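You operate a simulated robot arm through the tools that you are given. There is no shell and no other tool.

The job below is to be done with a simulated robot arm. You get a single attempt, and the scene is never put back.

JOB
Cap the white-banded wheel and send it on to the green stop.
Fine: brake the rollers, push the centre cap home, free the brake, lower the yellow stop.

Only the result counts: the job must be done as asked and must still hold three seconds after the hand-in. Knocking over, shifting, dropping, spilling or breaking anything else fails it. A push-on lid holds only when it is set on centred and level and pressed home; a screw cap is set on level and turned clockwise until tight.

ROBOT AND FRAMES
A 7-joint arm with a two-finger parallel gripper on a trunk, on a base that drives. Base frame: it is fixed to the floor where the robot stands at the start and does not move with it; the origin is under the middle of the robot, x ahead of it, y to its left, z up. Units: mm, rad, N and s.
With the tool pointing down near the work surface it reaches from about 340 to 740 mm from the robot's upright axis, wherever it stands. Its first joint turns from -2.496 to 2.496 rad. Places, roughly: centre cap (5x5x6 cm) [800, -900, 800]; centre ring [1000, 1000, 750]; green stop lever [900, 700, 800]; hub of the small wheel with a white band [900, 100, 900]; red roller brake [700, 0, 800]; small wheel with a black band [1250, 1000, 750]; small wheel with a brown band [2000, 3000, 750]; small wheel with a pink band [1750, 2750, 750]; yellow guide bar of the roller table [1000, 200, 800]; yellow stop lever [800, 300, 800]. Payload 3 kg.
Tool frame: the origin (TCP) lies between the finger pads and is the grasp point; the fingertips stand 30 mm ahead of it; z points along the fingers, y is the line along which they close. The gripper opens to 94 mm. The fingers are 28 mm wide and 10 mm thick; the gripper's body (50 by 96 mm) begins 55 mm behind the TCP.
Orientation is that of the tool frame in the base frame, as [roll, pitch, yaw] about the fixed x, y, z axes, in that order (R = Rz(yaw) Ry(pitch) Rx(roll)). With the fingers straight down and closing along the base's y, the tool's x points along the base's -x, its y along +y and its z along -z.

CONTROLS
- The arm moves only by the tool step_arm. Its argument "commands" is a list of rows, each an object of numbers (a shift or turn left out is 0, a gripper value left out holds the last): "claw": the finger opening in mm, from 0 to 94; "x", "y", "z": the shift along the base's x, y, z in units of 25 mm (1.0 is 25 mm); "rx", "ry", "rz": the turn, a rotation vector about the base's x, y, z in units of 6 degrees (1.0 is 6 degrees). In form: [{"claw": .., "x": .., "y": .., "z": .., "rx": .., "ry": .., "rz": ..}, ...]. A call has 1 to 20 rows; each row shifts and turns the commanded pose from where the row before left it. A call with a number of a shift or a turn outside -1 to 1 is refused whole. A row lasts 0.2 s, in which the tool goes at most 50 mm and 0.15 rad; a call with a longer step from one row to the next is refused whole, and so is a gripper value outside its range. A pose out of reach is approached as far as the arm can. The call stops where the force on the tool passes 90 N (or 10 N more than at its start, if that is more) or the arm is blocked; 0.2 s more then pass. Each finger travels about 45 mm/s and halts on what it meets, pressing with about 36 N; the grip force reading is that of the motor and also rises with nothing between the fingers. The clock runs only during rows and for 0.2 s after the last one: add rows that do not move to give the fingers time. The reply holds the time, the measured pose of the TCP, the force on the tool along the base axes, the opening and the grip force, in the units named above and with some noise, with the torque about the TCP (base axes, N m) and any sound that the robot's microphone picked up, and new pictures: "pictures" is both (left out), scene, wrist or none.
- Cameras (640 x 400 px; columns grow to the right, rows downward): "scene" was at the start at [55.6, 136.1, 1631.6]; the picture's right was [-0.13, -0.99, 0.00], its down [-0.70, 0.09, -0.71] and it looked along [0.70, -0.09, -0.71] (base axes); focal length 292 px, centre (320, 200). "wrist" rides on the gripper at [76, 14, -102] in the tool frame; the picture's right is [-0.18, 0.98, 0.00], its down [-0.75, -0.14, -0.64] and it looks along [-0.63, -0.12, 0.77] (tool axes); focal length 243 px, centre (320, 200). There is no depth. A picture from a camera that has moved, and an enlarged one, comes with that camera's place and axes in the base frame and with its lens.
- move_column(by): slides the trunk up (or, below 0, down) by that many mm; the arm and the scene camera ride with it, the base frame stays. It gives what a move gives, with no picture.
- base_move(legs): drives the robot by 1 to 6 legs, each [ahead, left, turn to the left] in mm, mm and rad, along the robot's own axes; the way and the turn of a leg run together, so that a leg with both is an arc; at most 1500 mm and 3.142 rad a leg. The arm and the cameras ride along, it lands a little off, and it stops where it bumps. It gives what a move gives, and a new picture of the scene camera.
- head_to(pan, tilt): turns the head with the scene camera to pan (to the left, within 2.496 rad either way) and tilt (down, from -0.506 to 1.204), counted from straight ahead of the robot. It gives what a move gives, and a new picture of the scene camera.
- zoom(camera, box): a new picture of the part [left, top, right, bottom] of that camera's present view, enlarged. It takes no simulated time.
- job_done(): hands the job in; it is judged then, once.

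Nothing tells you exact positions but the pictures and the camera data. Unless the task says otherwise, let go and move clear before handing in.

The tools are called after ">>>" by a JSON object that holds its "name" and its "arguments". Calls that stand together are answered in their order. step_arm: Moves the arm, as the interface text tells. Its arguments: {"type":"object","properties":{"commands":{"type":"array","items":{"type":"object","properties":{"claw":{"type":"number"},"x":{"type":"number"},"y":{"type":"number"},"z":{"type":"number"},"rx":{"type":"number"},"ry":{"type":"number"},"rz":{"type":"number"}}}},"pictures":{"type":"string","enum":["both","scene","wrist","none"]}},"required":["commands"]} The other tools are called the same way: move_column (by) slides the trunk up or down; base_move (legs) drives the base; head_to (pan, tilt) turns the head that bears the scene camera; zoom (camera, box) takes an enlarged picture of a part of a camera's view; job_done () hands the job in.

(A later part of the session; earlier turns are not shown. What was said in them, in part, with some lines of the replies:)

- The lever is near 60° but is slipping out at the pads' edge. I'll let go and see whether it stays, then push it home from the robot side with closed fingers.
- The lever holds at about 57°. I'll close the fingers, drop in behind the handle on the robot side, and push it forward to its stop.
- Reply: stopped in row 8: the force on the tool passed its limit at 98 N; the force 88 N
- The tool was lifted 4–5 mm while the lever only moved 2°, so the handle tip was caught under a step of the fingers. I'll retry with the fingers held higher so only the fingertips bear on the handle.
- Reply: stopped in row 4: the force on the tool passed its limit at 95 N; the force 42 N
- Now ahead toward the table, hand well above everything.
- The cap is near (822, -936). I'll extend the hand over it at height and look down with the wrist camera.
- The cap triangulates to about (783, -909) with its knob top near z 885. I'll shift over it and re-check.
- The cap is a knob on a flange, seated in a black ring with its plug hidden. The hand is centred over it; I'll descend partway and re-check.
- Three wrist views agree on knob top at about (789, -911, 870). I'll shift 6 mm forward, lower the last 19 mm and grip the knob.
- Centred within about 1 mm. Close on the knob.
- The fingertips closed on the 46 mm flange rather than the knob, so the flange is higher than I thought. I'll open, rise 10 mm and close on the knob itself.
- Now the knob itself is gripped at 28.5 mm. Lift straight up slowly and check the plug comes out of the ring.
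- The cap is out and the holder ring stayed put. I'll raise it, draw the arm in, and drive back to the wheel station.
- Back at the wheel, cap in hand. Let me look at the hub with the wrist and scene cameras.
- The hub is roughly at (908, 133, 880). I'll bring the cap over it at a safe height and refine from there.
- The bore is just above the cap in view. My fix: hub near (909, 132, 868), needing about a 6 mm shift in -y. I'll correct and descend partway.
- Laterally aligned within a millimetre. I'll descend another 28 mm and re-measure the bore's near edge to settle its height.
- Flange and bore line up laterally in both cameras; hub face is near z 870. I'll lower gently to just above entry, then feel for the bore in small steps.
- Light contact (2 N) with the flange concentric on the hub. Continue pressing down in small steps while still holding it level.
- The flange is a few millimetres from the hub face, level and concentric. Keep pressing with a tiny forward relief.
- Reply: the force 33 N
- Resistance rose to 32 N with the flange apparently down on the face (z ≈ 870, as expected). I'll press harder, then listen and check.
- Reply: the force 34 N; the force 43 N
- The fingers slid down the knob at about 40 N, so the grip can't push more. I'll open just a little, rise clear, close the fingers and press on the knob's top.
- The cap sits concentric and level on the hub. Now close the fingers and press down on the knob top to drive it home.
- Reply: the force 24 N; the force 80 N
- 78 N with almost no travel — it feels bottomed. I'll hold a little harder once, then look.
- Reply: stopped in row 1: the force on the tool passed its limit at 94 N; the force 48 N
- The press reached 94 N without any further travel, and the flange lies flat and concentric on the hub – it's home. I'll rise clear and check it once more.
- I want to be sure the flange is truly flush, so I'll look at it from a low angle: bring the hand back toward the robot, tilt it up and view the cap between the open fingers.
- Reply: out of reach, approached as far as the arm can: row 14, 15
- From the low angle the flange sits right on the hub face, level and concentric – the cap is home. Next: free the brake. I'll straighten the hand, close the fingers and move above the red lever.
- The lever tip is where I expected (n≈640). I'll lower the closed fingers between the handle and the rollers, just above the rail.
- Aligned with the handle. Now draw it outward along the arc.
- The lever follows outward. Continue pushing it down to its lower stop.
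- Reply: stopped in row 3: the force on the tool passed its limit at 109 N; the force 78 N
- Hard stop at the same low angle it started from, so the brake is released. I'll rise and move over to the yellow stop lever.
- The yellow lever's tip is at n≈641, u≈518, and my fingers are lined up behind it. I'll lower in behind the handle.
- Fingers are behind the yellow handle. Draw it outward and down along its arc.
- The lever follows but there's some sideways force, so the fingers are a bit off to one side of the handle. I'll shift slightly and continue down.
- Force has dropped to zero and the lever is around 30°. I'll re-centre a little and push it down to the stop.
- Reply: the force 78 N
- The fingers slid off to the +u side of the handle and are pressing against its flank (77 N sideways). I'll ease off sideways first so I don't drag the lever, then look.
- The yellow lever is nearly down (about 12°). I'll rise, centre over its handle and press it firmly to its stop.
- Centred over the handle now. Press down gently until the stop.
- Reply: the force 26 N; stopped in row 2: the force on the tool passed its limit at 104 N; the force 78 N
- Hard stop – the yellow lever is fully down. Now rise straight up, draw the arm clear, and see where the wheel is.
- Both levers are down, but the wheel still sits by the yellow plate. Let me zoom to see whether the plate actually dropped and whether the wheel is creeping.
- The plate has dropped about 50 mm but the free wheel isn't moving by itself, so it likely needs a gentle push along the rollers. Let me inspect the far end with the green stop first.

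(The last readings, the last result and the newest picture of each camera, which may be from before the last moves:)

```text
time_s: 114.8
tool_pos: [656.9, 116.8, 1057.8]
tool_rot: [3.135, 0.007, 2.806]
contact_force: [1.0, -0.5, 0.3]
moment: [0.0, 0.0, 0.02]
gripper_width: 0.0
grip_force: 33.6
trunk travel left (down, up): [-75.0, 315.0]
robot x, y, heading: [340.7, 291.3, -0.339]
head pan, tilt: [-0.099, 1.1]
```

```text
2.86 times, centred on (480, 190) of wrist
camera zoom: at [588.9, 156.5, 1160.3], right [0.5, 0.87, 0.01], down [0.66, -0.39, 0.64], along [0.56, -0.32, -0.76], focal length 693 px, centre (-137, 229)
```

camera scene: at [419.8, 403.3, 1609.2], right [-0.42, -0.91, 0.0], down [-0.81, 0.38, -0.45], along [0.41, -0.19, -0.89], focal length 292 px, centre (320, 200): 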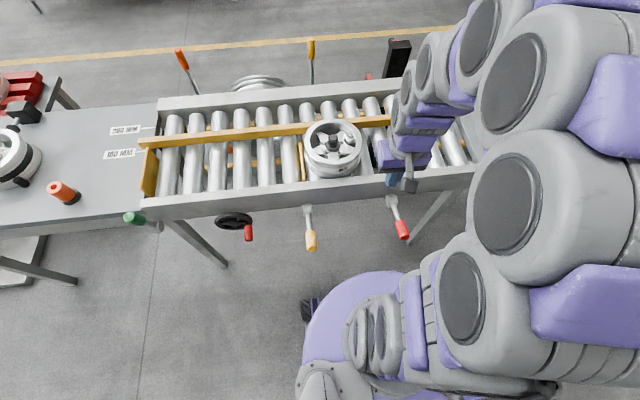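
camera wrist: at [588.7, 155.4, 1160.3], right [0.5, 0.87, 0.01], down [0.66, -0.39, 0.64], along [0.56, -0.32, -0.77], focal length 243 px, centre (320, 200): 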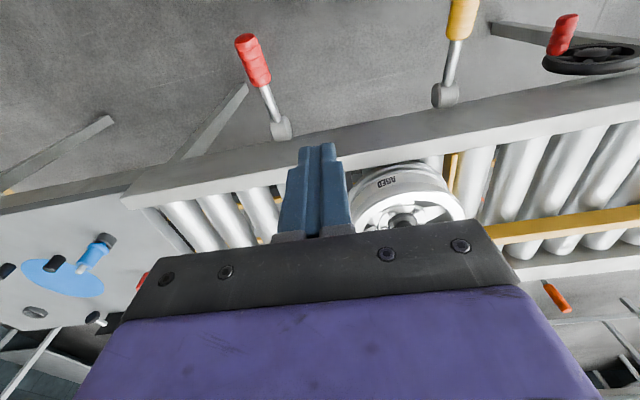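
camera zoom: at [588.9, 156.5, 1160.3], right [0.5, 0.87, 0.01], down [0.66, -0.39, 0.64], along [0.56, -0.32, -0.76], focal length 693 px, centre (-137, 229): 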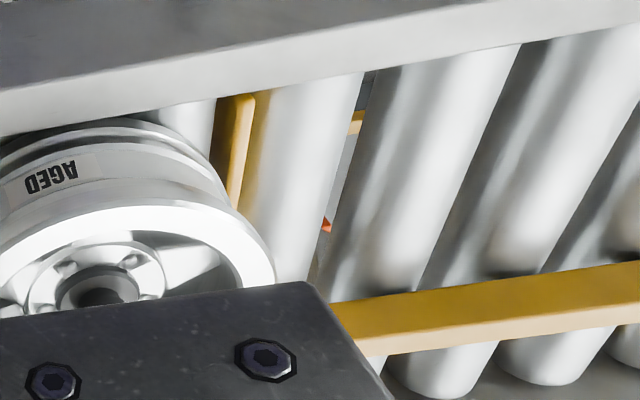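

The end stop plate (green lever up) is raised and the lowered yellow plate lies between the rollers. I'll bring the closed fingers behind the wheel, on its −u side over the rollers, to nudge it.

>>> {"name": "step_arm", "arguments": {"commands": [{"x": 0.947, "y": -0.458}, {"x": 0.947, "y": -0.458}, {"x": 0.947, "y": -0.458}, {"x": 0.947, "y": -0.458}, {"x": 0.947, "y": -0.458}, {"x": 0.947, "y": -0.458}, {"x": 0.947, "y": -0.458}, {"x": 0.947, "y": -0.458}, {"x": 0.947, "y": -0.458}, {"z": -0.9}, {"z": -0.9}, {"z": -0.9}, {"z": -0.9}, {"z": -0.9}, {"z": -0.9}]}}

>>> {"name": "zoom", "arguments": {"camera": "scene", "box": [280, 90, 440, 210]}}

```text
time_s: 118.0
tool_pos: [868.9, 15.2, 921.5]
tool_rot: [3.135, 0.001, 2.804]
contact_force: [0.1, 0.7, -0.4]
moment: [-0.02, 0.0, -0.01]
gripper_width: 0.3
grip_force: 32.5
trunk travel left (down, up): [-75.0, 315.0]
robot x, y, heading: [341.3, 288.2, -0.335]
head pan, tilt: [-0.099, 1.1]
camera scene: at [422.2, 403.1, 1609.1], right [-0.42, -0.91, 0.0], down [-0.81, 0.38, -0.45], along [0.41, -0.19, -0.89], focal length 292 px, centre (320, 200)
camera wrist: at [800.8, 53.2, 1024.5], right [0.5, 0.87, 0.01], down [0.66, -0.39, 0.64], along [0.56, -0.32, -0.76], focal length 243 px, centre (320, 200)
```

scene: 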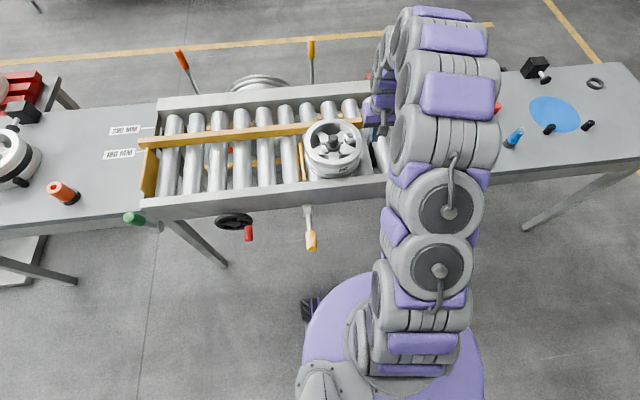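
wrist: 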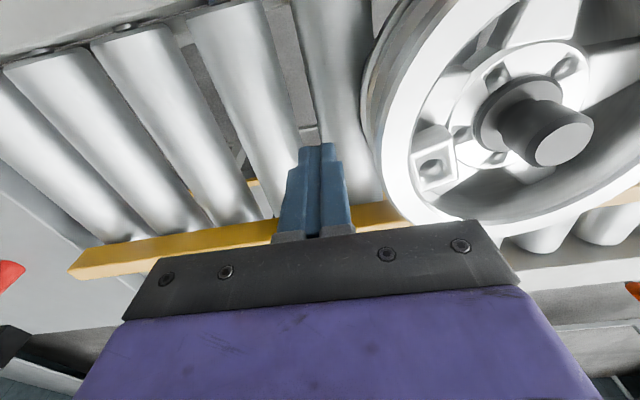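

```text
3.33 times, centred on (360, 150) of scene
camera zoom: at [422.2, 403.1, 1609.1], right [-0.42, -0.91, 0.0], down [-0.81, 0.38, -0.45], along [0.41, -0.19, -0.89], focal length 972 px, centre (187, 367)
```

zoom: 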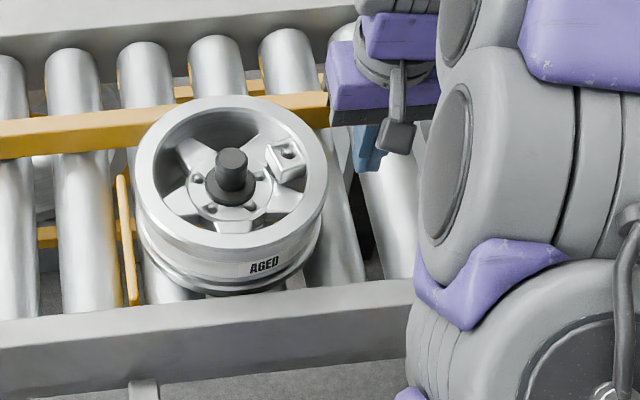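

Clear space behind the wheel. Lower to mid-rim height and push gently in small steps, watching the force.

>>> {"name": "step_arm", "arguments": {"commands": [{"z": -0.8}, {"z": -0.8}, {"z": -0.8}, {"x": 0.129, "y": 0.379}, {"x": 0.129, "y": 0.379}, {"x": 0.0646, "y": 0.189}, {"x": 0.0646, "y": 0.189}]}}

>>> {"name": "zoom", "arguments": {"camera": "scene", "box": [280, 90, 440, 210]}}

```text
time_s: 119.6
tool_pos: [877.9, 43.6, 861.8]
tool_rot: [3.134, 0.003, 2.803]
contact_force: [0.0, 0.5, -0.2]
moment: [0.0, -0.01, -0.01]
gripper_width: 0.2
grip_force: 33.2
trunk travel left (down, up): [-75.0, 315.0]
robot x, y, heading: [342.4, 287.4, -0.336]
head pan, tilt: [-0.099, 1.1]
camera scene: at [422.2, 403.5, 1609.1], right [-0.42, -0.91, 0.0], down [-0.81, 0.38, -0.45], along [0.41, -0.19, -0.89], focal length 292 px, centre (320, 200)
camera wrist: at [810.1, 82.2, 964.2], right [0.5, 0.87, 0.01], down [0.66, -0.39, 0.64], along [0.56, -0.32, -0.77], focal length 243 px, centre (320, 200)
```

scene: 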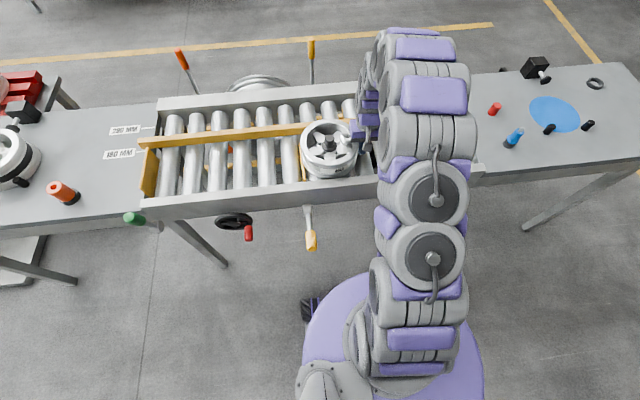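
wrist: 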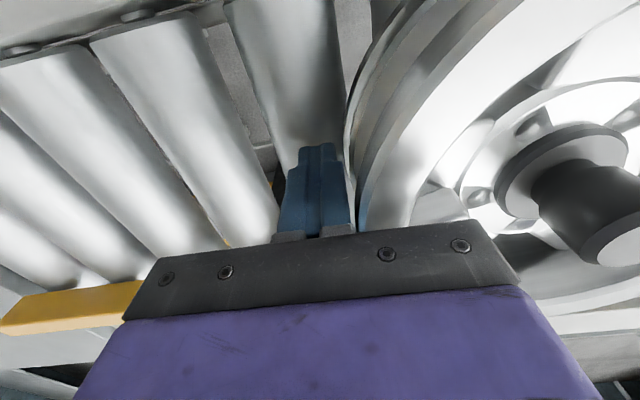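

```text
3.33 times, centred on (360, 150) of scene
camera zoom: at [422.2, 403.5, 1609.1], right [-0.42, -0.91, 0.0], down [-0.81, 0.38, -0.45], along [0.41, -0.19, -0.89], focal length 972 px, centre (187, 367)
```

zoom: 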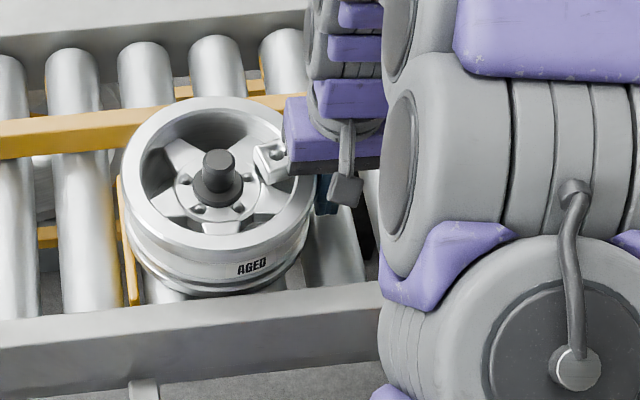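

The wheel moves freely with almost no force. Continue pushing slowly towards the end stop.

>>> {"name": "step_arm", "arguments": {"commands": [{"x": 0.0646, "y": 0.189}, {"x": 0.0646, "y": 0.189}, {"x": 0.0646, "y": 0.189}, {"x": 0.0646, "y": 0.189}, {"x": 0.0646, "y": 0.189}, {"x": 0.0646, "y": 0.189}, {"x": 0.0646, "y": 0.189}, {"x": 0.0646, "y": 0.189}]}}

>>> {"name": "zoom", "arguments": {"camera": "scene", "box": [240, 90, 400, 210]}}

```text
time_s: 121.4
tool_pos: [891.6, 80.3, 863.2]
tool_rot: [3.136, 0.003, 2.804]
contact_force: [0.2, 0.3, -0.3]
moment: [-0.02, 0.01, -0.03]
gripper_width: 0.0
grip_force: 32.9
trunk travel left (down, up): [-75.0, 315.0]
robot x, y, heading: [341.3, 291.1, -0.336]
head pan, tilt: [-0.099, 1.1]
camera scene: at [422.3, 403.9, 1609.1], right [-0.42, -0.91, 0.0], down [-0.81, 0.38, -0.45], along [0.41, -0.19, -0.89], focal length 292 px, centre (320, 200)
camera wrist: at [823.8, 120.0, 966.0], right [0.5, 0.87, 0.01], down [0.66, -0.39, 0.64], along [0.56, -0.32, -0.76], focal length 243 px, centre (320, 200)
```

scene: 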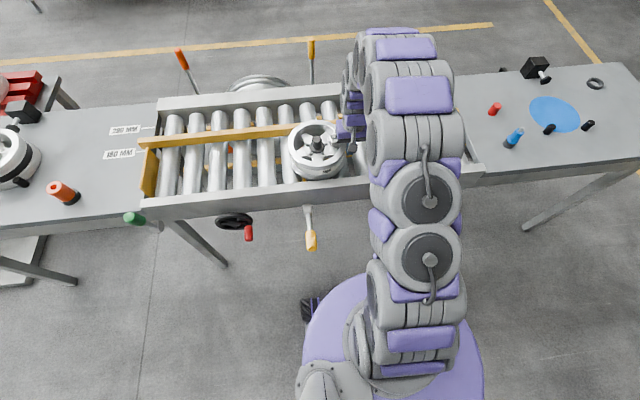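
wrist: 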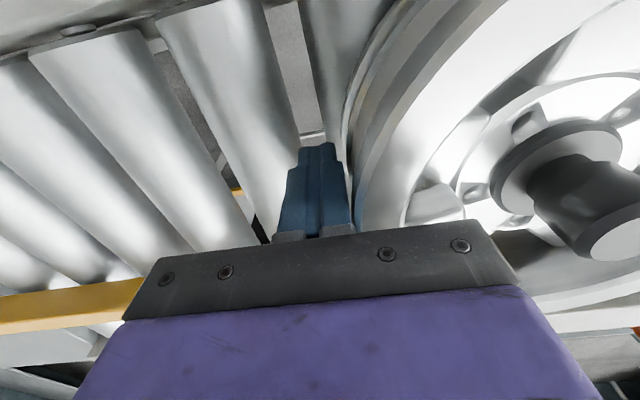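

```text
3.33 times, centred on (320, 150) of scene
camera zoom: at [422.3, 403.9, 1609.1], right [-0.42, -0.91, 0.0], down [-0.81, 0.38, -0.45], along [0.41, -0.19, -0.89], focal length 972 px, centre (320, 367)
```

zoom: 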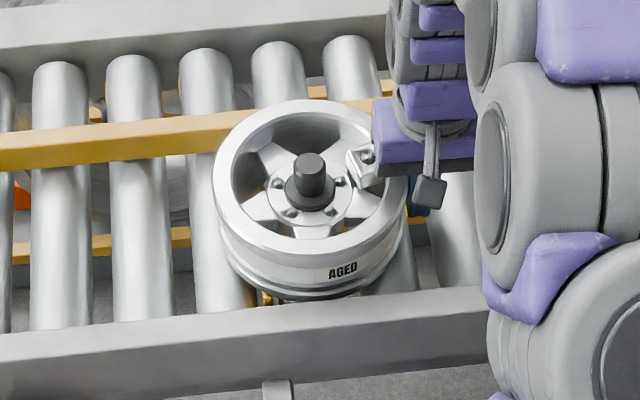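

The wheel rolls along with the finger under negligible load. The end plate is at about u≈1005, so I'll lift the hand, shift the base left ~280 mm for reach, and continue the push from there.

>>> {"name": "step_arm", "arguments": {"commands": [{"x": -0.129, "y": -0.379}, {"x": -0.129, "y": -0.379}, {"z": 1}, {"z": 1}, {"z": 1}, {"z": 1}, {"z": 1}, {"z": 1}, {"x": -0.76, "y": 0.26}, {"x": -0.76, "y": 0.26}, {"x": -0.76, "y": 0.26}, {"x": -0.76, "y": 0.26}], "pictures": "none"}}

>>> {"name": "base_move", "arguments": {"legs": [[0, 280, 0]]}}

>>> {"name": "zoom", "arguments": {"camera": "scene", "box": [160, 90, 440, 240]}}

```text
time_s: 124.0
tool_pos: [808.1, 88.8, 1013.5]
tool_rot: [3.135, 0.003, 2.805]
contact_force: [0.3, 0.0, 0.0]
moment: [0.0, 0.02, -0.03]
gripper_width: 0.2
grip_force: 33.4
trunk travel left (down, up): [-75.0, 315.0]
robot x, y, heading: [340.2, 290.0, -0.337]
head pan, tilt: [-0.099, 1.1]
```

```text
time_s: 126.0
tool_pos: [893.2, 326.4, 1013.1]
tool_rot: [3.12, 0.004, 2.794]
contact_force: [-0.5, -0.2, 0.3]
moment: [0.05, 0.01, -0.01]
gripper_width: 0.1
grip_force: 32.7
trunk travel left (down, up): [-75.0, 315.0]
robot x, y, heading: [436.4, 544.3, -0.35]
head pan, tilt: [-0.099, 1.1]
camera scene: at [504.8, 636.4, 1610.9], right [-0.43, -0.9, -0.01], down [-0.8, 0.39, -0.45], along [0.41, -0.18, -0.89], focal length 292 px, centre (320, 200)
```

scene: 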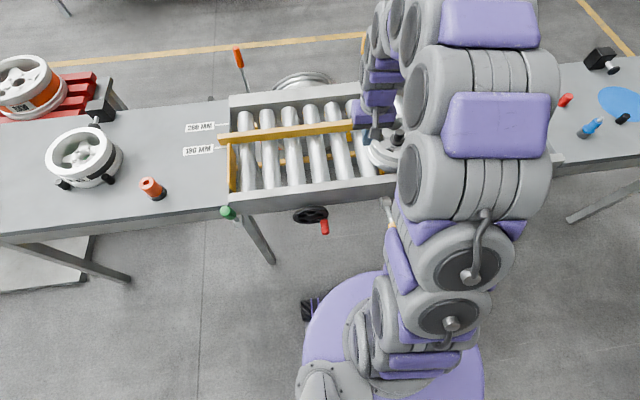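

```text
2.29 times, centred on (300, 165) of scene
camera zoom: at [504.8, 636.4, 1610.9], right [-0.43, -0.9, -0.01], down [-0.8, 0.39, -0.45], along [0.41, -0.18, -0.89], focal length 667 px, centre (366, 280)
```

zoom: 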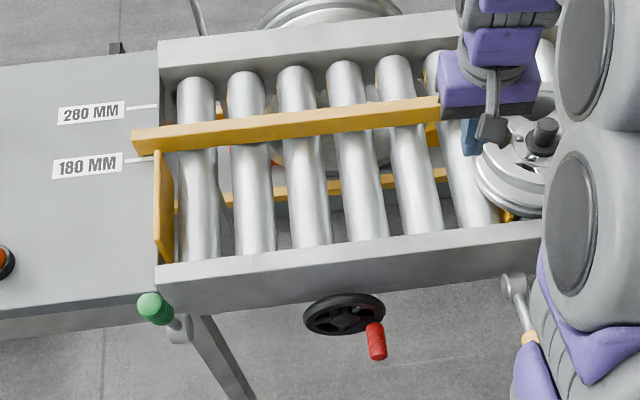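

The wheel waits at u≈460. I'll take the hand back around behind it, at height.

>>> {"name": "step_arm", "arguments": {"commands": [{"x": -0.32, "y": -0.93}, {"x": -0.32, "y": -0.93}, {"x": -0.32, "y": -0.93}, {"x": -0.32, "y": -0.93}, {"x": -0.32, "y": -0.93}, {"x": -0.32, "y": -0.93}, {"x": -0.32, "y": -0.93}, {"x": -0.32, "y": -0.93}, {"x": -0.32, "y": -0.93}, {"x": -0.32, "y": -0.93}, {"x": -0.32, "y": -0.93}]}}

```text
time_s: 128.4
tool_pos: [806.5, 78.0, 1012.6]
tool_rot: [3.131, 0.004, 2.793]
contact_force: [-0.1, -0.3, -0.6]
moment: [-0.04, 0.0, -0.01]
gripper_width: 0.0
grip_force: 33.1
trunk travel left (down, up): [-75.0, 315.0]
robot x, y, heading: [431.1, 541.4, -0.344]
head pan, tilt: [-0.099, 1.1]
camera scene: at [508.8, 646.7, 1610.0], right [-0.43, -0.9, -0.01], down [-0.8, 0.39, -0.45], along [0.41, -0.19, -0.89], focal length 292 px, centre (320, 200)
camera wrist: at [738.9, 116.8, 1115.4], right [0.51, 0.86, 0.01], down [0.65, -0.4, 0.64], along [0.56, -0.32, -0.76], focal length 243 px, centre (320, 200)
```

scene: 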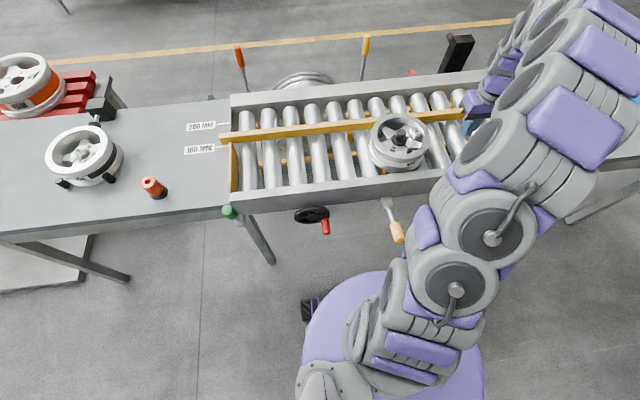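
wrist: 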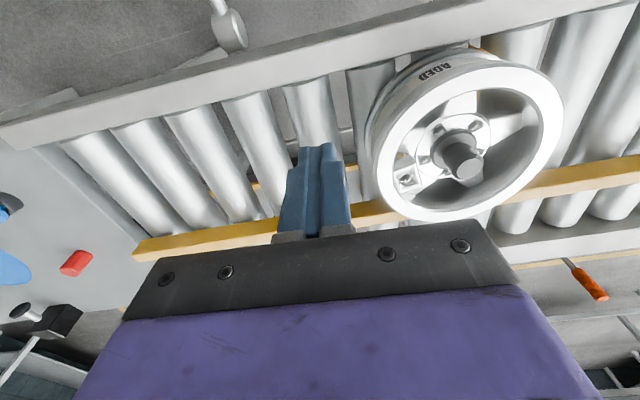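

>>> {"name": "step_arm", "arguments": {"commands": [{"x": 0.767, "y": -0.262}, {"x": 0.767, "y": -0.262}, {"x": 0.767, "y": -0.262}, {"x": 0.767, "y": -0.262}, {"z": -1}, {"z": -1}, {"z": -1}, {"z": -1}, {"z": -1}, {"z": -1}]}}

>>> {"name": "zoom", "arguments": {"camera": "scene", "box": [340, 70, 520, 210]}}

```text
time_s: 130.6
tool_pos: [885.1, 59.4, 864.0]
tool_rot: [3.134, 0.008, 2.794]
contact_force: [0.0, -0.7, -0.2]
moment: [0.0, -0.02, 0.0]
gripper_width: 0.3
grip_force: 32.8
trunk travel left (down, up): [-75.0, 315.0]
robot x, y, heading: [427.6, 545.3, -0.344]
head pan, tilt: [-0.099, 1.1]
camera scene: at [513.2, 656.0, 1609.3], right [-0.43, -0.9, 0.0], down [-0.81, 0.38, -0.45], along [0.41, -0.19, -0.89], focal length 292 px, centre (320, 200)
camera wrist: at [817.7, 97.3, 965.5], right [0.51, 0.86, 0.01], down [0.65, -0.39, 0.65], along [0.56, -0.32, -0.76], focal length 243 px, centre (320, 200)
```

scene: 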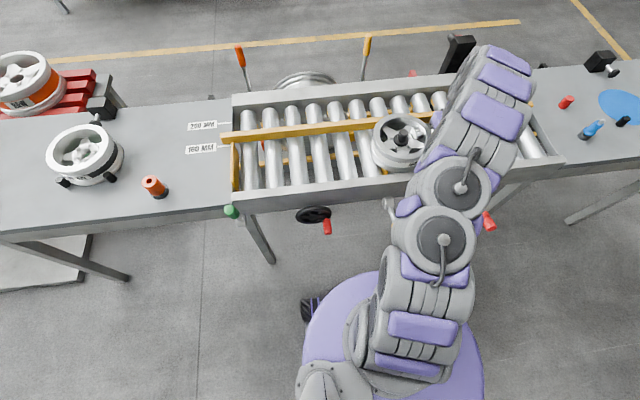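
wrist: 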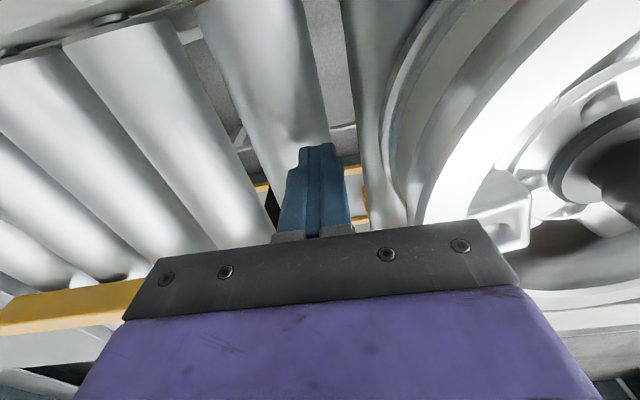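

```text
2.86 times, centred on (430, 140) of scene
camera zoom: at [513.2, 656.0, 1609.3], right [-0.43, -0.9, 0.0], down [-0.81, 0.38, -0.45], along [0.41, -0.19, -0.89], focal length 833 px, centre (6, 371)
```

zoom: 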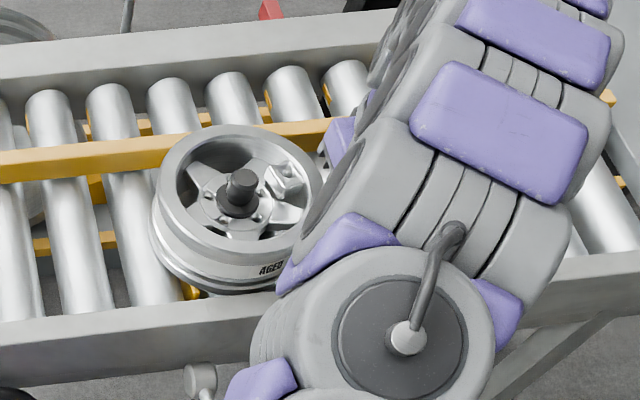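

Behind the wheel again. Push steadily along the rollers (40 mm/s), checking the force.

>>> {"name": "step_arm", "arguments": {"commands": [{"x": 0.0646, "y": 0.189}, {"x": 0.0646, "y": 0.189}, {"x": 0.0646, "y": 0.189}, {"x": 0.0646, "y": 0.189}, {"x": 0.0646, "y": 0.189}, {"x": 0.0646, "y": 0.189}, {"x": 0.0775, "y": 0.227}, {"x": 0.0775, "y": 0.227}, {"x": 0.0775, "y": 0.227}, {"x": 0.0775, "y": 0.227}, {"x": 0.0775, "y": 0.227}, {"x": 0.0775, "y": 0.227}, {"x": 0.0775, "y": 0.227}, {"x": 0.0775, "y": 0.227}]}}

>>> {"name": "zoom", "arguments": {"camera": "scene", "box": [240, 70, 480, 220]}}

```text
time_s: 133.6
tool_pos: [909.6, 132.3, 863.2]
tool_rot: [3.132, 0.003, 2.794]
contact_force: [0.2, -0.1, 0.0]
moment: [0.01, 0.03, -0.02]
gripper_width: 0.1
grip_force: 33.3
trunk travel left (down, up): [-75.0, 315.0]
robot x, y, heading: [430.5, 544.4, -0.345]
head pan, tilt: [-0.099, 1.1]
camera scene: at [513.1, 656.9, 1609.3], right [-0.43, -0.9, 0.0], down [-0.81, 0.38, -0.45], along [0.41, -0.19, -0.89], focal length 292 px, centre (320, 200)
camera wrist: at [842.6, 172.4, 966.2], right [0.51, 0.86, 0.01], down [0.66, -0.39, 0.64], along [0.56, -0.32, -0.76], focal length 243 px, centre (320, 200)
```

scene: 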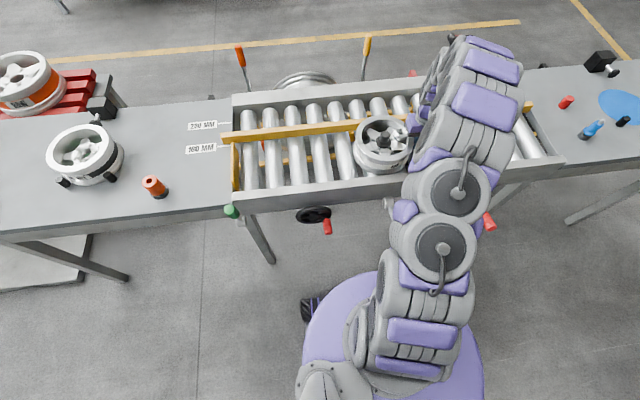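
wrist: 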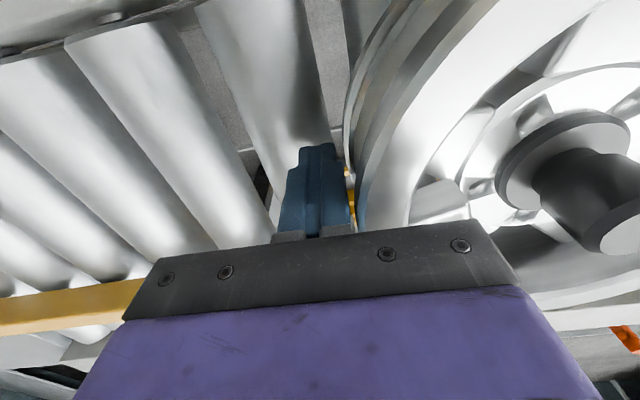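

```text
2.67 times, centred on (360, 145) of scene
camera zoom: at [513.1, 656.9, 1609.3], right [-0.43, -0.9, 0.0], down [-0.81, 0.38, -0.45], along [0.41, -0.19, -0.89], focal length 778 px, centre (213, 347)
```

zoom: 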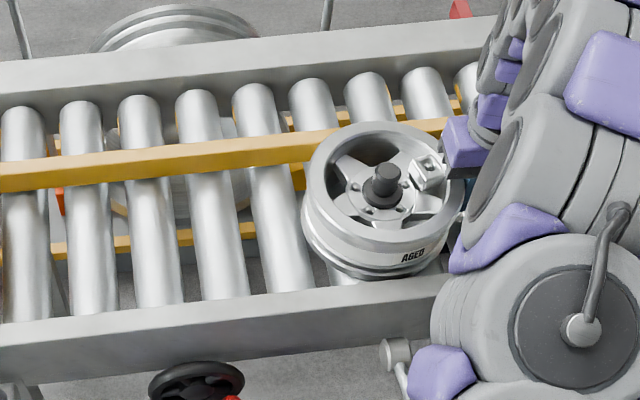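

>>> {"name": "step_arm", "arguments": {"commands": [{"x": 0.0904, "y": 0.265}, {"x": 0.1034, "y": 0.303}, {"x": 0.1034, "y": 0.303}, {"x": 0.1034, "y": 0.303}, {"x": 0.1034, "y": 0.303}, {"x": 0.1034, "y": 0.303}, {"x": 0.1034, "y": 0.303}, {"x": 0.1034, "y": 0.303}, {"x": 0.1034, "y": 0.303}, {"x": 0.1034, "y": 0.303}, {"x": 0.1034, "y": 0.303}, {"x": 0.1034, "y": 0.303}, {"x": 0.1034, "y": 0.303}, {"x": 0.1034, "y": 0.303}, {"x": 0.1034, "y": 0.303}, {"x": 0.0904, "y": 0.265}, {"x": 0.0775, "y": 0.227}, {"x": 0.0646, "y": 0.189}]}}

>>> {"name": "zoom", "arguments": {"camera": "scene", "box": [200, 70, 440, 220]}}

```text
time_s: 137.4
tool_pos: [955.3, 263.3, 864.6]
tool_rot: [3.135, 0.006, 2.794]
contact_force: [0.0, 0.7, -0.5]
moment: [0.03, 0.0, -0.03]
gripper_width: 0.0
grip_force: 33.2
trunk travel left (down, up): [-75.0, 315.0]
robot x, y, heading: [432.3, 544.1, -0.344]
head pan, tilt: [-0.099, 1.1]
camera scene: at [513.6, 658.1, 1609.1], right [-0.43, -0.9, 0.0], down [-0.81, 0.38, -0.45], along [0.41, -0.19, -0.89], focal length 292 px, centre (320, 200)
camera wrist: at [887.0, 302.3, 967.0], right [0.51, 0.86, 0.01], down [0.66, -0.39, 0.65], along [0.56, -0.32, -0.76], focal length 243 px, centre (320, 200)
```

scene: 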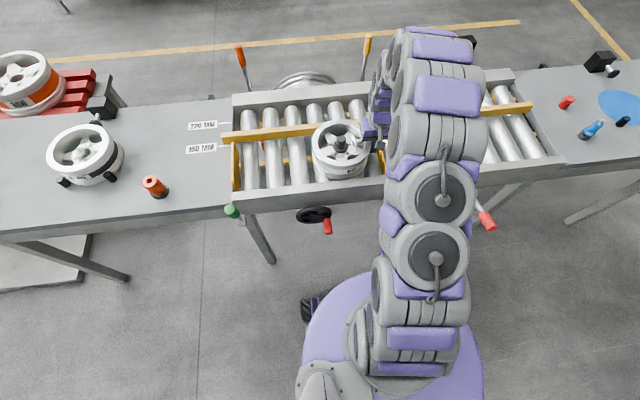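
wrist: 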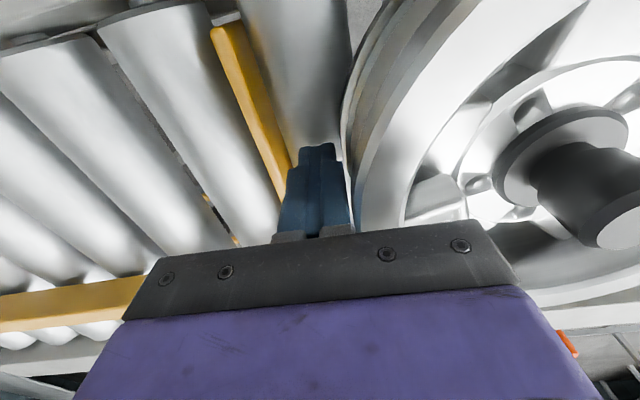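

```text
2.67 times, centred on (320, 145) of scene
camera zoom: at [513.6, 658.1, 1609.1], right [-0.43, -0.9, 0.0], down [-0.81, 0.38, -0.45], along [0.41, -0.19, -0.89], focal length 778 px, centre (320, 347)
```

zoom: 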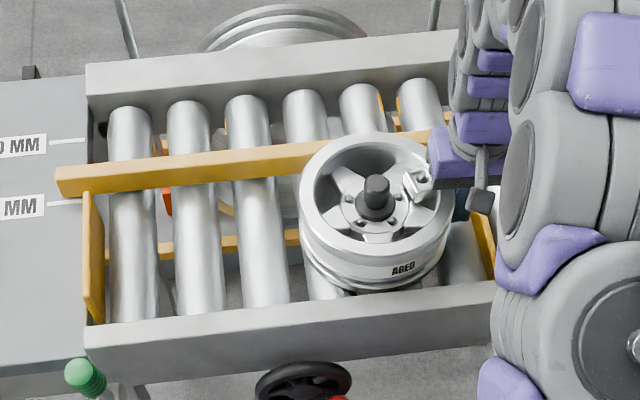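

About 220 mm to go. Continue.

>>> {"name": "step_arm", "arguments": {"commands": [{"x": 0.0904, "y": 0.265}, {"x": 0.1034, "y": 0.303}, {"x": 0.1034, "y": 0.303}, {"x": 0.1034, "y": 0.303}, {"x": 0.1034, "y": 0.303}, {"x": 0.1034, "y": 0.303}, {"x": 0.1034, "y": 0.303}, {"x": 0.1034, "y": 0.303}, {"x": 0.1034, "y": 0.303}, {"x": 0.1034, "y": 0.303}, {"x": 0.1034, "y": 0.303}, {"x": 0.1034, "y": 0.303}, {"x": 0.1034, "y": 0.303}, {"x": 0.1034, "y": 0.303}, {"x": 0.1034, "y": 0.303}, {"x": 0.1034, "y": 0.303}, {"x": 0.1034, "y": 0.303}, {"x": 0.0904, "y": 0.265}, {"x": 0.0775, "y": 0.227}, {"x": 0.0646, "y": 0.189}]}}

>>> {"name": "zoom", "arguments": {"camera": "scene", "box": [200, 70, 440, 220]}}

```text
time_s: 141.6
tool_pos: [1004.2, 408.6, 863.2]
tool_rot: [3.136, 0.005, 2.795]
contact_force: [-0.4, -1.2, 0.1]
moment: [0.01, 0.0, -0.02]
gripper_width: 0.1
grip_force: 32.9
trunk travel left (down, up): [-75.0, 315.0]
robot x, y, heading: [436.6, 547.4, -0.344]
head pan, tilt: [-0.099, 1.1]
camera scene: at [514.2, 659.8, 1609.0], right [-0.43, -0.9, 0.0], down [-0.81, 0.38, -0.45], along [0.41, -0.2, -0.89], focal length 292 px, centre (320, 200)
camera wrist: at [937.1, 448.8, 966.1], right [0.51, 0.86, 0.01], down [0.66, -0.39, 0.65], along [0.56, -0.32, -0.76], focal length 243 px, centre (320, 200)
```

scene: 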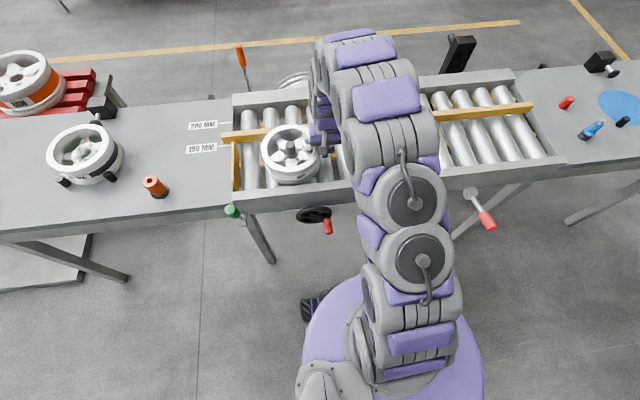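
wrist: 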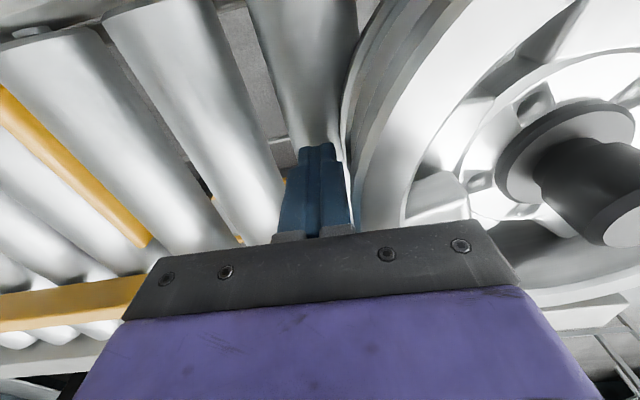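

```text
2.67 times, centred on (320, 145) of scene
camera zoom: at [514.2, 659.8, 1609.0], right [-0.43, -0.9, 0.0], down [-0.81, 0.38, -0.45], along [0.41, -0.2, -0.89], focal length 778 px, centre (320, 347)
```

zoom: 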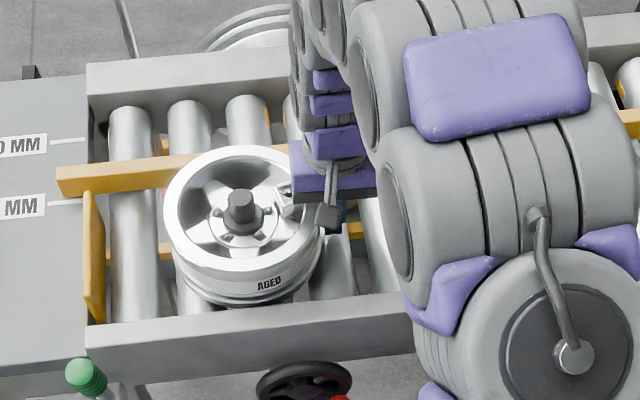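

About 60–70 mm left. Slower now.

>>> {"name": "step_arm", "arguments": {"commands": [{"x": 0.0646, "y": 0.189}, {"x": 0.0646, "y": 0.189}, {"x": 0.0646, "y": 0.189}, {"x": 0.0646, "y": 0.189}, {"x": 0.0646, "y": 0.189}, {"x": 0.0646, "y": 0.189}, {"x": 0.0646, "y": 0.189}, {"x": 0.0646, "y": 0.189}, {"x": 0.0646, "y": 0.189}, {"x": 0.0517, "y": 0.151}]}}

>>> {"name": "zoom", "arguments": {"camera": "scene", "box": [200, 80, 360, 220]}}

```text
time_s: 143.8
tool_pos: [1019.9, 456.0, 864.8]
tool_rot: [3.137, 0.006, 2.792]
contact_force: [-0.4, -0.4, 0.2]
moment: [0.01, 0.01, -0.03]
gripper_width: 0.1
grip_force: 32.7
trunk travel left (down, up): [-75.0, 315.0]
robot x, y, heading: [432.7, 546.9, -0.345]
head pan, tilt: [-0.099, 1.1]
camera scene: at [514.3, 660.3, 1609.0], right [-0.43, -0.9, 0.0], down [-0.81, 0.38, -0.45], along [0.41, -0.2, -0.89], focal length 292 px, centre (320, 200)
camera wrist: at [952.6, 495.5, 966.1], right [0.51, 0.86, 0.01], down [0.66, -0.39, 0.65], along [0.56, -0.32, -0.76], focal length 243 px, centre (320, 200)
```

scene: 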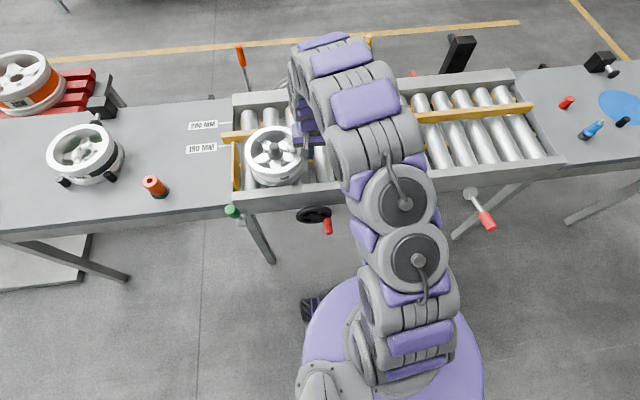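
wrist: 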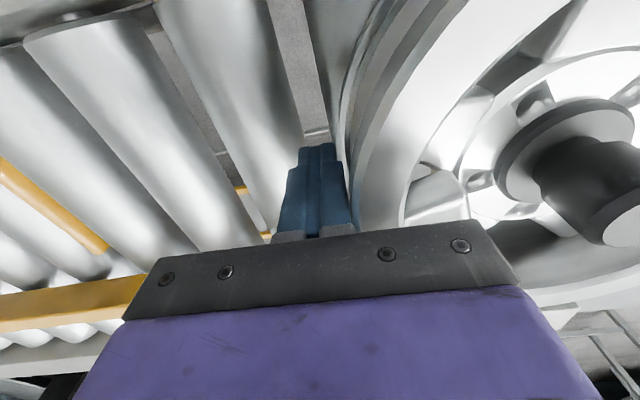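

```text
2.86 times, centred on (280, 150) of scene
camera zoom: at [514.3, 660.3, 1609.0], right [-0.43, -0.9, 0.0], down [-0.81, 0.38, -0.45], along [0.41, -0.2, -0.89], focal length 833 px, centre (434, 343)
```

zoom: 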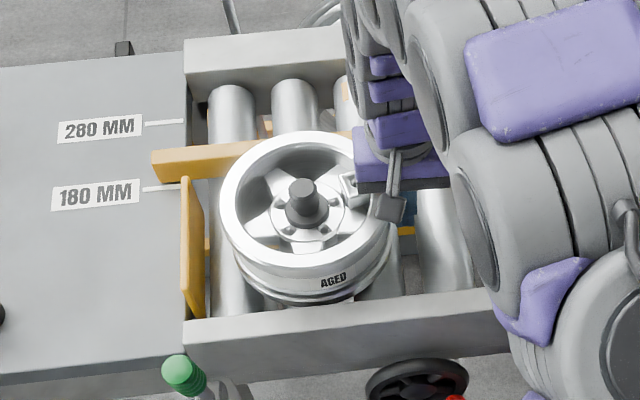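

About 20 mm left. Small steps until it touches the stop.

>>> {"name": "step_arm", "arguments": {"commands": [{"x": 0.0388, "y": 0.1136}, {"x": 0.0388, "y": 0.1136}, {"x": 0.0388, "y": 0.1136}, {"x": 0.0388, "y": 0.1136}, {"x": 0.0388, "y": 0.1136}], "pictures": "none"}}

>>> {"name": "zoom", "arguments": {"camera": "scene", "box": [210, 90, 330, 210]}}

```text
time_s: 145.0
tool_pos: [1023.8, 468.0, 863.3]
tool_rot: [3.135, 0.005, 2.795]
contact_force: [-0.5, 0.3, -0.4]
moment: [0.0, 0.0, 0.01]
gripper_width: 0.2
grip_force: 32.8
trunk travel left (down, up): [-75.0, 315.0]
robot x, y, heading: [426.8, 546.2, -0.347]
head pan, tilt: [-0.099, 1.1]
```

```text
3.33 times, centred on (270, 150) of scene
camera zoom: at [514.3, 660.4, 1608.9], right [-0.43, -0.9, 0.0], down [-0.81, 0.38, -0.45], along [0.41, -0.2, -0.89], focal length 972 px, centre (487, 367)
```

zoom: 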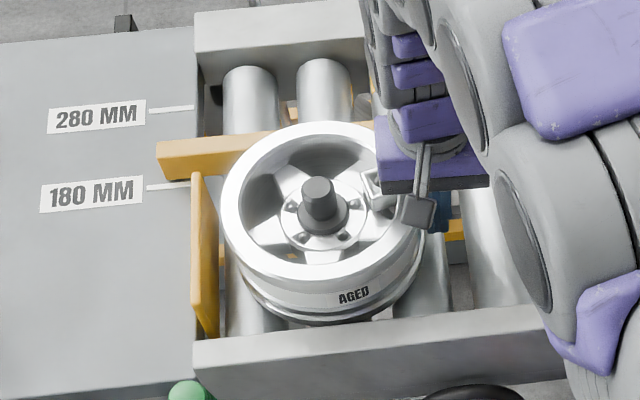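

>>> {"name": "step_arm", "arguments": {"commands": [{"x": 0.0388, "y": 0.1136}, {"x": 0.0388, "y": 0.1136}, {"x": 0.0388, "y": 0.1136}], "pictures": "none"}}

>>> {"name": "step_arm", "arguments": {"commands": [{"x": 0.0388, "y": 0.1136}, {"x": 0.0388, "y": 0.1136}], "pictures": "none"}}

>>> {"name": "zoom", "arguments": {"camera": "scene", "box": [210, 90, 330, 210]}}

```text
time_s: 145.8
tool_pos: [1029.2, 477.0, 863.3]
tool_rot: [3.136, 0.005, 2.794]
contact_force: [0.6, -0.1, -0.3]
moment: [0.0, 0.0, 0.0]
gripper_width: 0.2
grip_force: 33.6
trunk travel left (down, up): [-75.0, 315.0]
robot x, y, heading: [432.4, 548.7, -0.347]
head pan, tilt: [-0.099, 1.1]
```

```text
time_s: 146.4
tool_pos: [1031.4, 482.0, 863.5]
tool_rot: [3.139, 0.006, 2.795]
contact_force: [0.9, -0.1, 0.2]
moment: [0.01, 0.0, 0.0]
gripper_width: 0.1
grip_force: 32.7
trunk travel left (down, up): [-75.0, 315.0]
robot x, y, heading: [432.9, 543.6, -0.345]
head pan, tilt: [-0.099, 1.1]
```

```text
3.33 times, centred on (270, 150) of scene
camera zoom: at [514.4, 660.6, 1608.9], right [-0.43, -0.9, 0.0], down [-0.81, 0.38, -0.45], along [0.41, -0.2, -0.89], focal length 972 px, centre (487, 367)
```

zoom: 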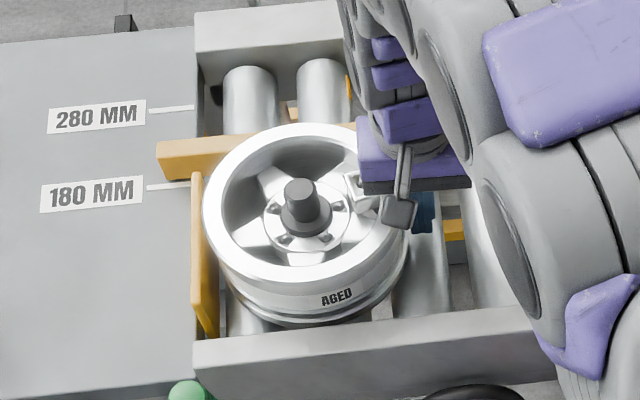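

>>> {"name": "step_arm", "arguments": {"commands": [{"x": 0.0388, "y": 0.1136}, {"x": 0.0388, "y": 0.1136}], "pictures": "none"}}

>>> {"name": "step_arm", "arguments": {"commands": [{"x": 0.0388, "y": 0.1136}, {"x": 0.0388, "y": 0.1136}], "pictures": "none"}}

>>> {"name": "zoom", "arguments": {"camera": "scene", "box": [210, 90, 330, 210]}}

```text
time_s: 147.0
tool_pos: [1032.4, 488.8, 864.0]
tool_rot: [3.135, 0.004, 2.793]
contact_force: [-0.2, -0.6, 0.2]
moment: [0.02, -0.04, 0.01]
gripper_width: 0.2
grip_force: 33.7
trunk travel left (down, up): [-75.0, 315.0]
robot x, y, heading: [428.6, 547.1, -0.343]
head pan, tilt: [-0.099, 1.1]
```

```text
time_s: 147.6
tool_pos: [1033.6, 491.9, 863.7]
tool_rot: [3.135, 0.003, 2.792]
contact_force: [-3.0, -6.0, -2.1]
moment: [-0.01, 0.01, 0.01]
gripper_width: 0.2
grip_force: 33.2
trunk travel left (down, up): [-75.0, 315.0]
robot x, y, heading: [430.3, 546.4, -0.346]
head pan, tilt: [-0.099, 1.1]
```

```text
3.33 times, centred on (270, 150) of scene
camera zoom: at [513.3, 656.5, 1609.2], right [-0.43, -0.9, 0.0], down [-0.81, 0.38, -0.45], along [0.41, -0.19, -0.89], focal length 972 px, centre (487, 367)
```

zoom: 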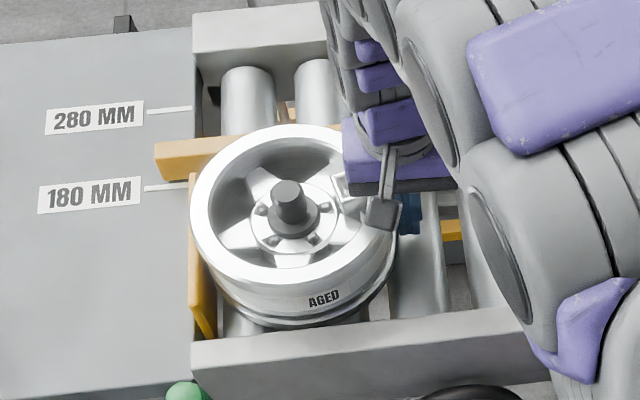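

Contact: about 7 N back along the rollers – the wheel is against the green stop. I'll back the fingers away gently, rise clear, and check.

>>> {"name": "step_arm", "arguments": {"commands": [{"x": -0.0388, "y": -0.1136}, {"x": -0.129, "y": -0.379}, {"x": -0.129, "y": -0.379}, {"x": -0.129, "y": -0.379}, {"z": 1}, {"z": 1}, {"z": 1}, {"z": 1}, {"z": 1}, {"z": 1}, {"z": 1}, {"x": -0.7, "y": -0.5}, {"x": -0.7, "y": -0.5}, {"x": -0.7, "y": -0.5}, {"x": -0.7, "y": -0.5}, {"x": -0.7, "y": -0.5}, {"x": -0.7, "y": -0.5}, {"x": -0.7, "y": -0.5}, {"x": -0.7, "y": -0.5}]}}

>>> {"name": "zoom", "arguments": {"camera": "scene", "box": [200, 90, 340, 220]}}

>>> {"name": "zoom", "arguments": {"camera": "scene", "box": [240, 120, 300, 180]}}

```text
time_s: 151.6
tool_pos: [883.4, 361.2, 1039.0]
tool_rot: [3.137, 0.007, 2.794]
contact_force: [-0.1, 0.0, 0.0]
moment: [-0.01, 0.0, 0.01]
gripper_width: 0.0
grip_force: 32.9
trunk travel left (down, up): [-75.0, 315.0]
robot x, y, heading: [432.7, 547.5, -0.349]
head pan, tilt: [-0.099, 1.1]
camera scene: at [512.0, 658.8, 1609.2], right [-0.43, -0.9, 0.0], down [-0.81, 0.38, -0.45], along [0.41, -0.19, -0.89], focal length 292 px, centre (320, 200)
camera wrist: at [815.1, 401.7, 1141.4], right [0.51, 0.86, 0.01], down [0.66, -0.39, 0.64], along [0.56, -0.32, -0.76], focal length 243 px, centre (320, 200)
```

scene: 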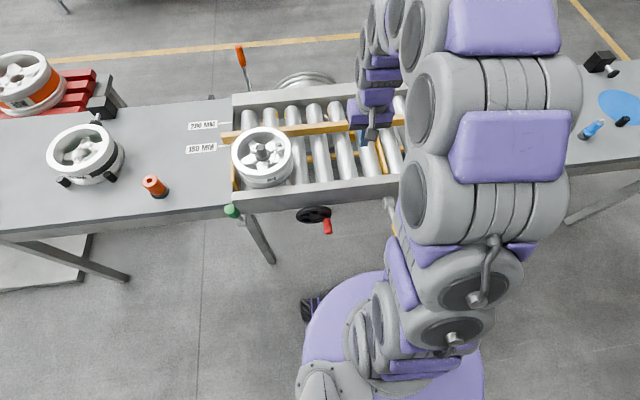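
wrist: 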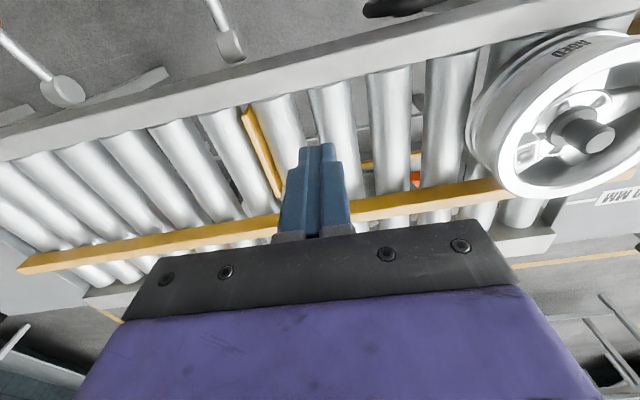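

```text
3.08 times, centred on (270, 155) of scene
camera zoom: at [512.0, 658.8, 1609.2], right [-0.43, -0.9, 0.0], down [-0.81, 0.38, -0.45], along [0.41, -0.19, -0.89], focal length 897 px, centre (474, 338)
```

zoom: 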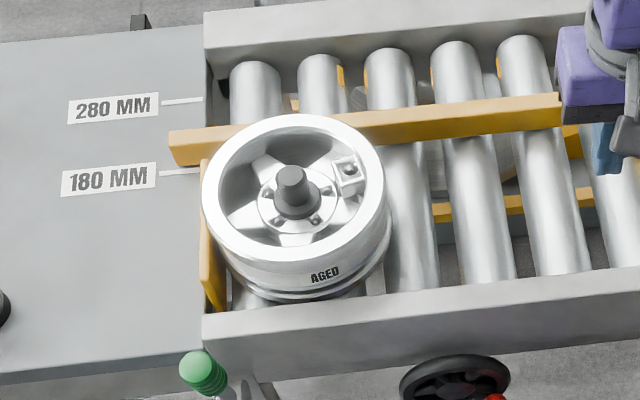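

```text
6.67 times, centred on (270, 150) of scene
camera zoom: at [512.0, 658.8, 1609.2], right [-0.43, -0.9, 0.0], down [-0.81, 0.38, -0.45], along [0.41, -0.19, -0.89], focal length 1944 px, centre (653, 533)
```

zoom: 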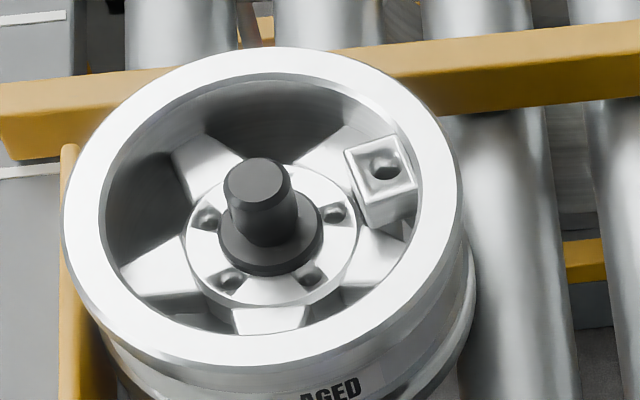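

The wheel rests against the raised end plate with the cap seated. I'll wait a few seconds and compare to be sure nothing drifts.

>>> {"name": "step_arm", "arguments": {"commands": [{"x": -0.8, "y": 0.1}, {"x": -0.8, "y": 0.1}, {"z": 0}, {"z": 0}, {"z": 0}, {"z": 0}, {"z": 0}, {"z": 0}, {"z": 0}, {"z": 0}, {"z": 0}, {"z": 0}, {"z": 0}, {"z": 0}, {"z": 0}, {"z": 0}], "pictures": "scene"}}

>>> {"name": "zoom", "arguments": {"camera": "scene", "box": [200, 90, 340, 220]}}

>>> {"name": "zoom", "arguments": {"camera": "scene", "box": [220, 140, 270, 200]}}

>>> {"name": "zoom", "arguments": {"camera": "wrist", "box": [0, 0, 640, 400]}}

```text
time_s: 155.0
tool_pos: [841.6, 366.8, 1039.7]
tool_rot: [3.134, 0.004, 2.792]
contact_force: [0.1, 0.3, -0.1]
moment: [0.03, 0.02, 0.02]
gripper_width: 0.3
grip_force: 33.1
trunk travel left (down, up): [-75.0, 315.0]
robot x, y, heading: [431.0, 548.7, -0.347]
head pan, tilt: [-0.099, 1.1]
camera scene: at [512.4, 659.4, 1609.1], right [-0.43, -0.9, 0.0], down [-0.81, 0.38, -0.45], along [0.41, -0.19, -0.89], focal length 292 px, centre (320, 200)
```

scene: 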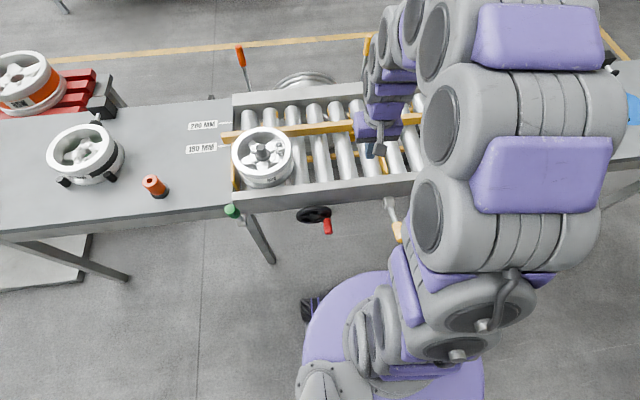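

```text
3.08 times, centred on (270, 155) of scene
camera zoom: at [512.4, 659.4, 1609.1], right [-0.43, -0.9, 0.0], down [-0.81, 0.38, -0.45], along [0.41, -0.19, -0.89], focal length 897 px, centre (474, 338)
```

zoom: 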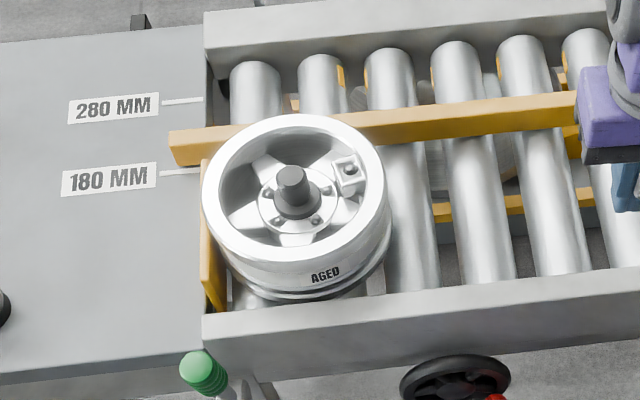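

```text
6.67 times, centred on (245, 170) of scene
camera zoom: at [512.4, 659.4, 1609.1], right [-0.43, -0.9, 0.0], down [-0.81, 0.38, -0.45], along [0.41, -0.19, -0.89], focal length 1944 px, centre (820, 400)
```

zoom: 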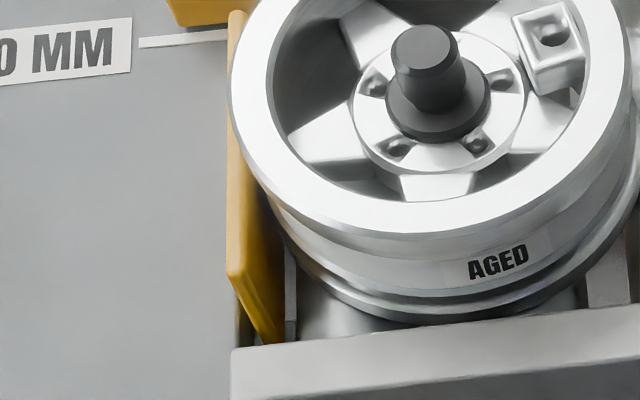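

```text
1.00 times, centred on (320, 200) of wrist (not enlarged: the box is as wide or as high as the picture)
camera zoom: at [775.8, 406.7, 1142.3], right [0.51, 0.86, 0.01], down [0.66, -0.39, 0.65], along [0.56, -0.32, -0.76], focal length 243 px, centre (320, 200)
```

zoom: 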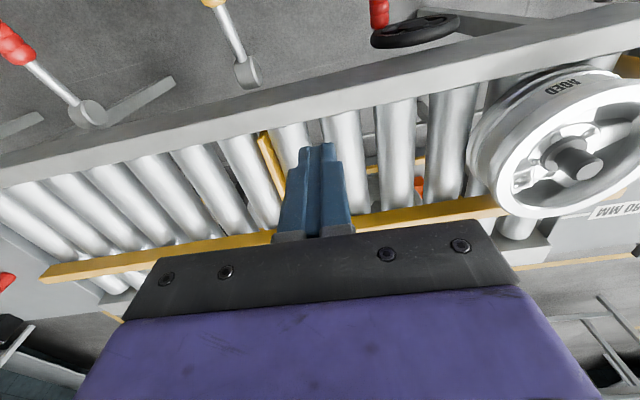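

The task's end state is in place. The white-banded wheel rests still against the green stop with the cap flush on its hub. The red brake lever and the yellow stop lever are both down. The hand is clear, so I'm handing the job in.

>>> {"name": "job_done", "arguments": {}}

```text
The job is handed in.
```

The white-banded wheel is capped and standing against the green stop, and I have handed the job in; no verdict has come back.

- **Brake on:** I raised the red lever to its upper stop before touching the wheel.
- **Cap:** I pressed it onto the hub up to about 94 N, and it did not move any further. From a low camera angle it looked flush, level and centred on the hub.
- **Brake off, stop down:** I pushed both the red and yellow levers to their lower stops, and the yellow stop plate dropped.
- **Sending the wheel on:** It did not roll by itself once the brake was free and the yellow stop was lowered. I pushed it gently along the rollers with the closed fingers until it touched the end plate with about 7 N. It was still there, unmoved, several seconds after I let go.

While lowering the yellow lever, my fingers slipped off the handle and pressed sideways on it with about 77 N. I backed off, re-centred and pressed it down again. The lever reached its stop and I saw nothing out of place afterwards.

The empty ring that held the cap is still in its place on the right-hand table, and I did not touch the green lever, which is still up.
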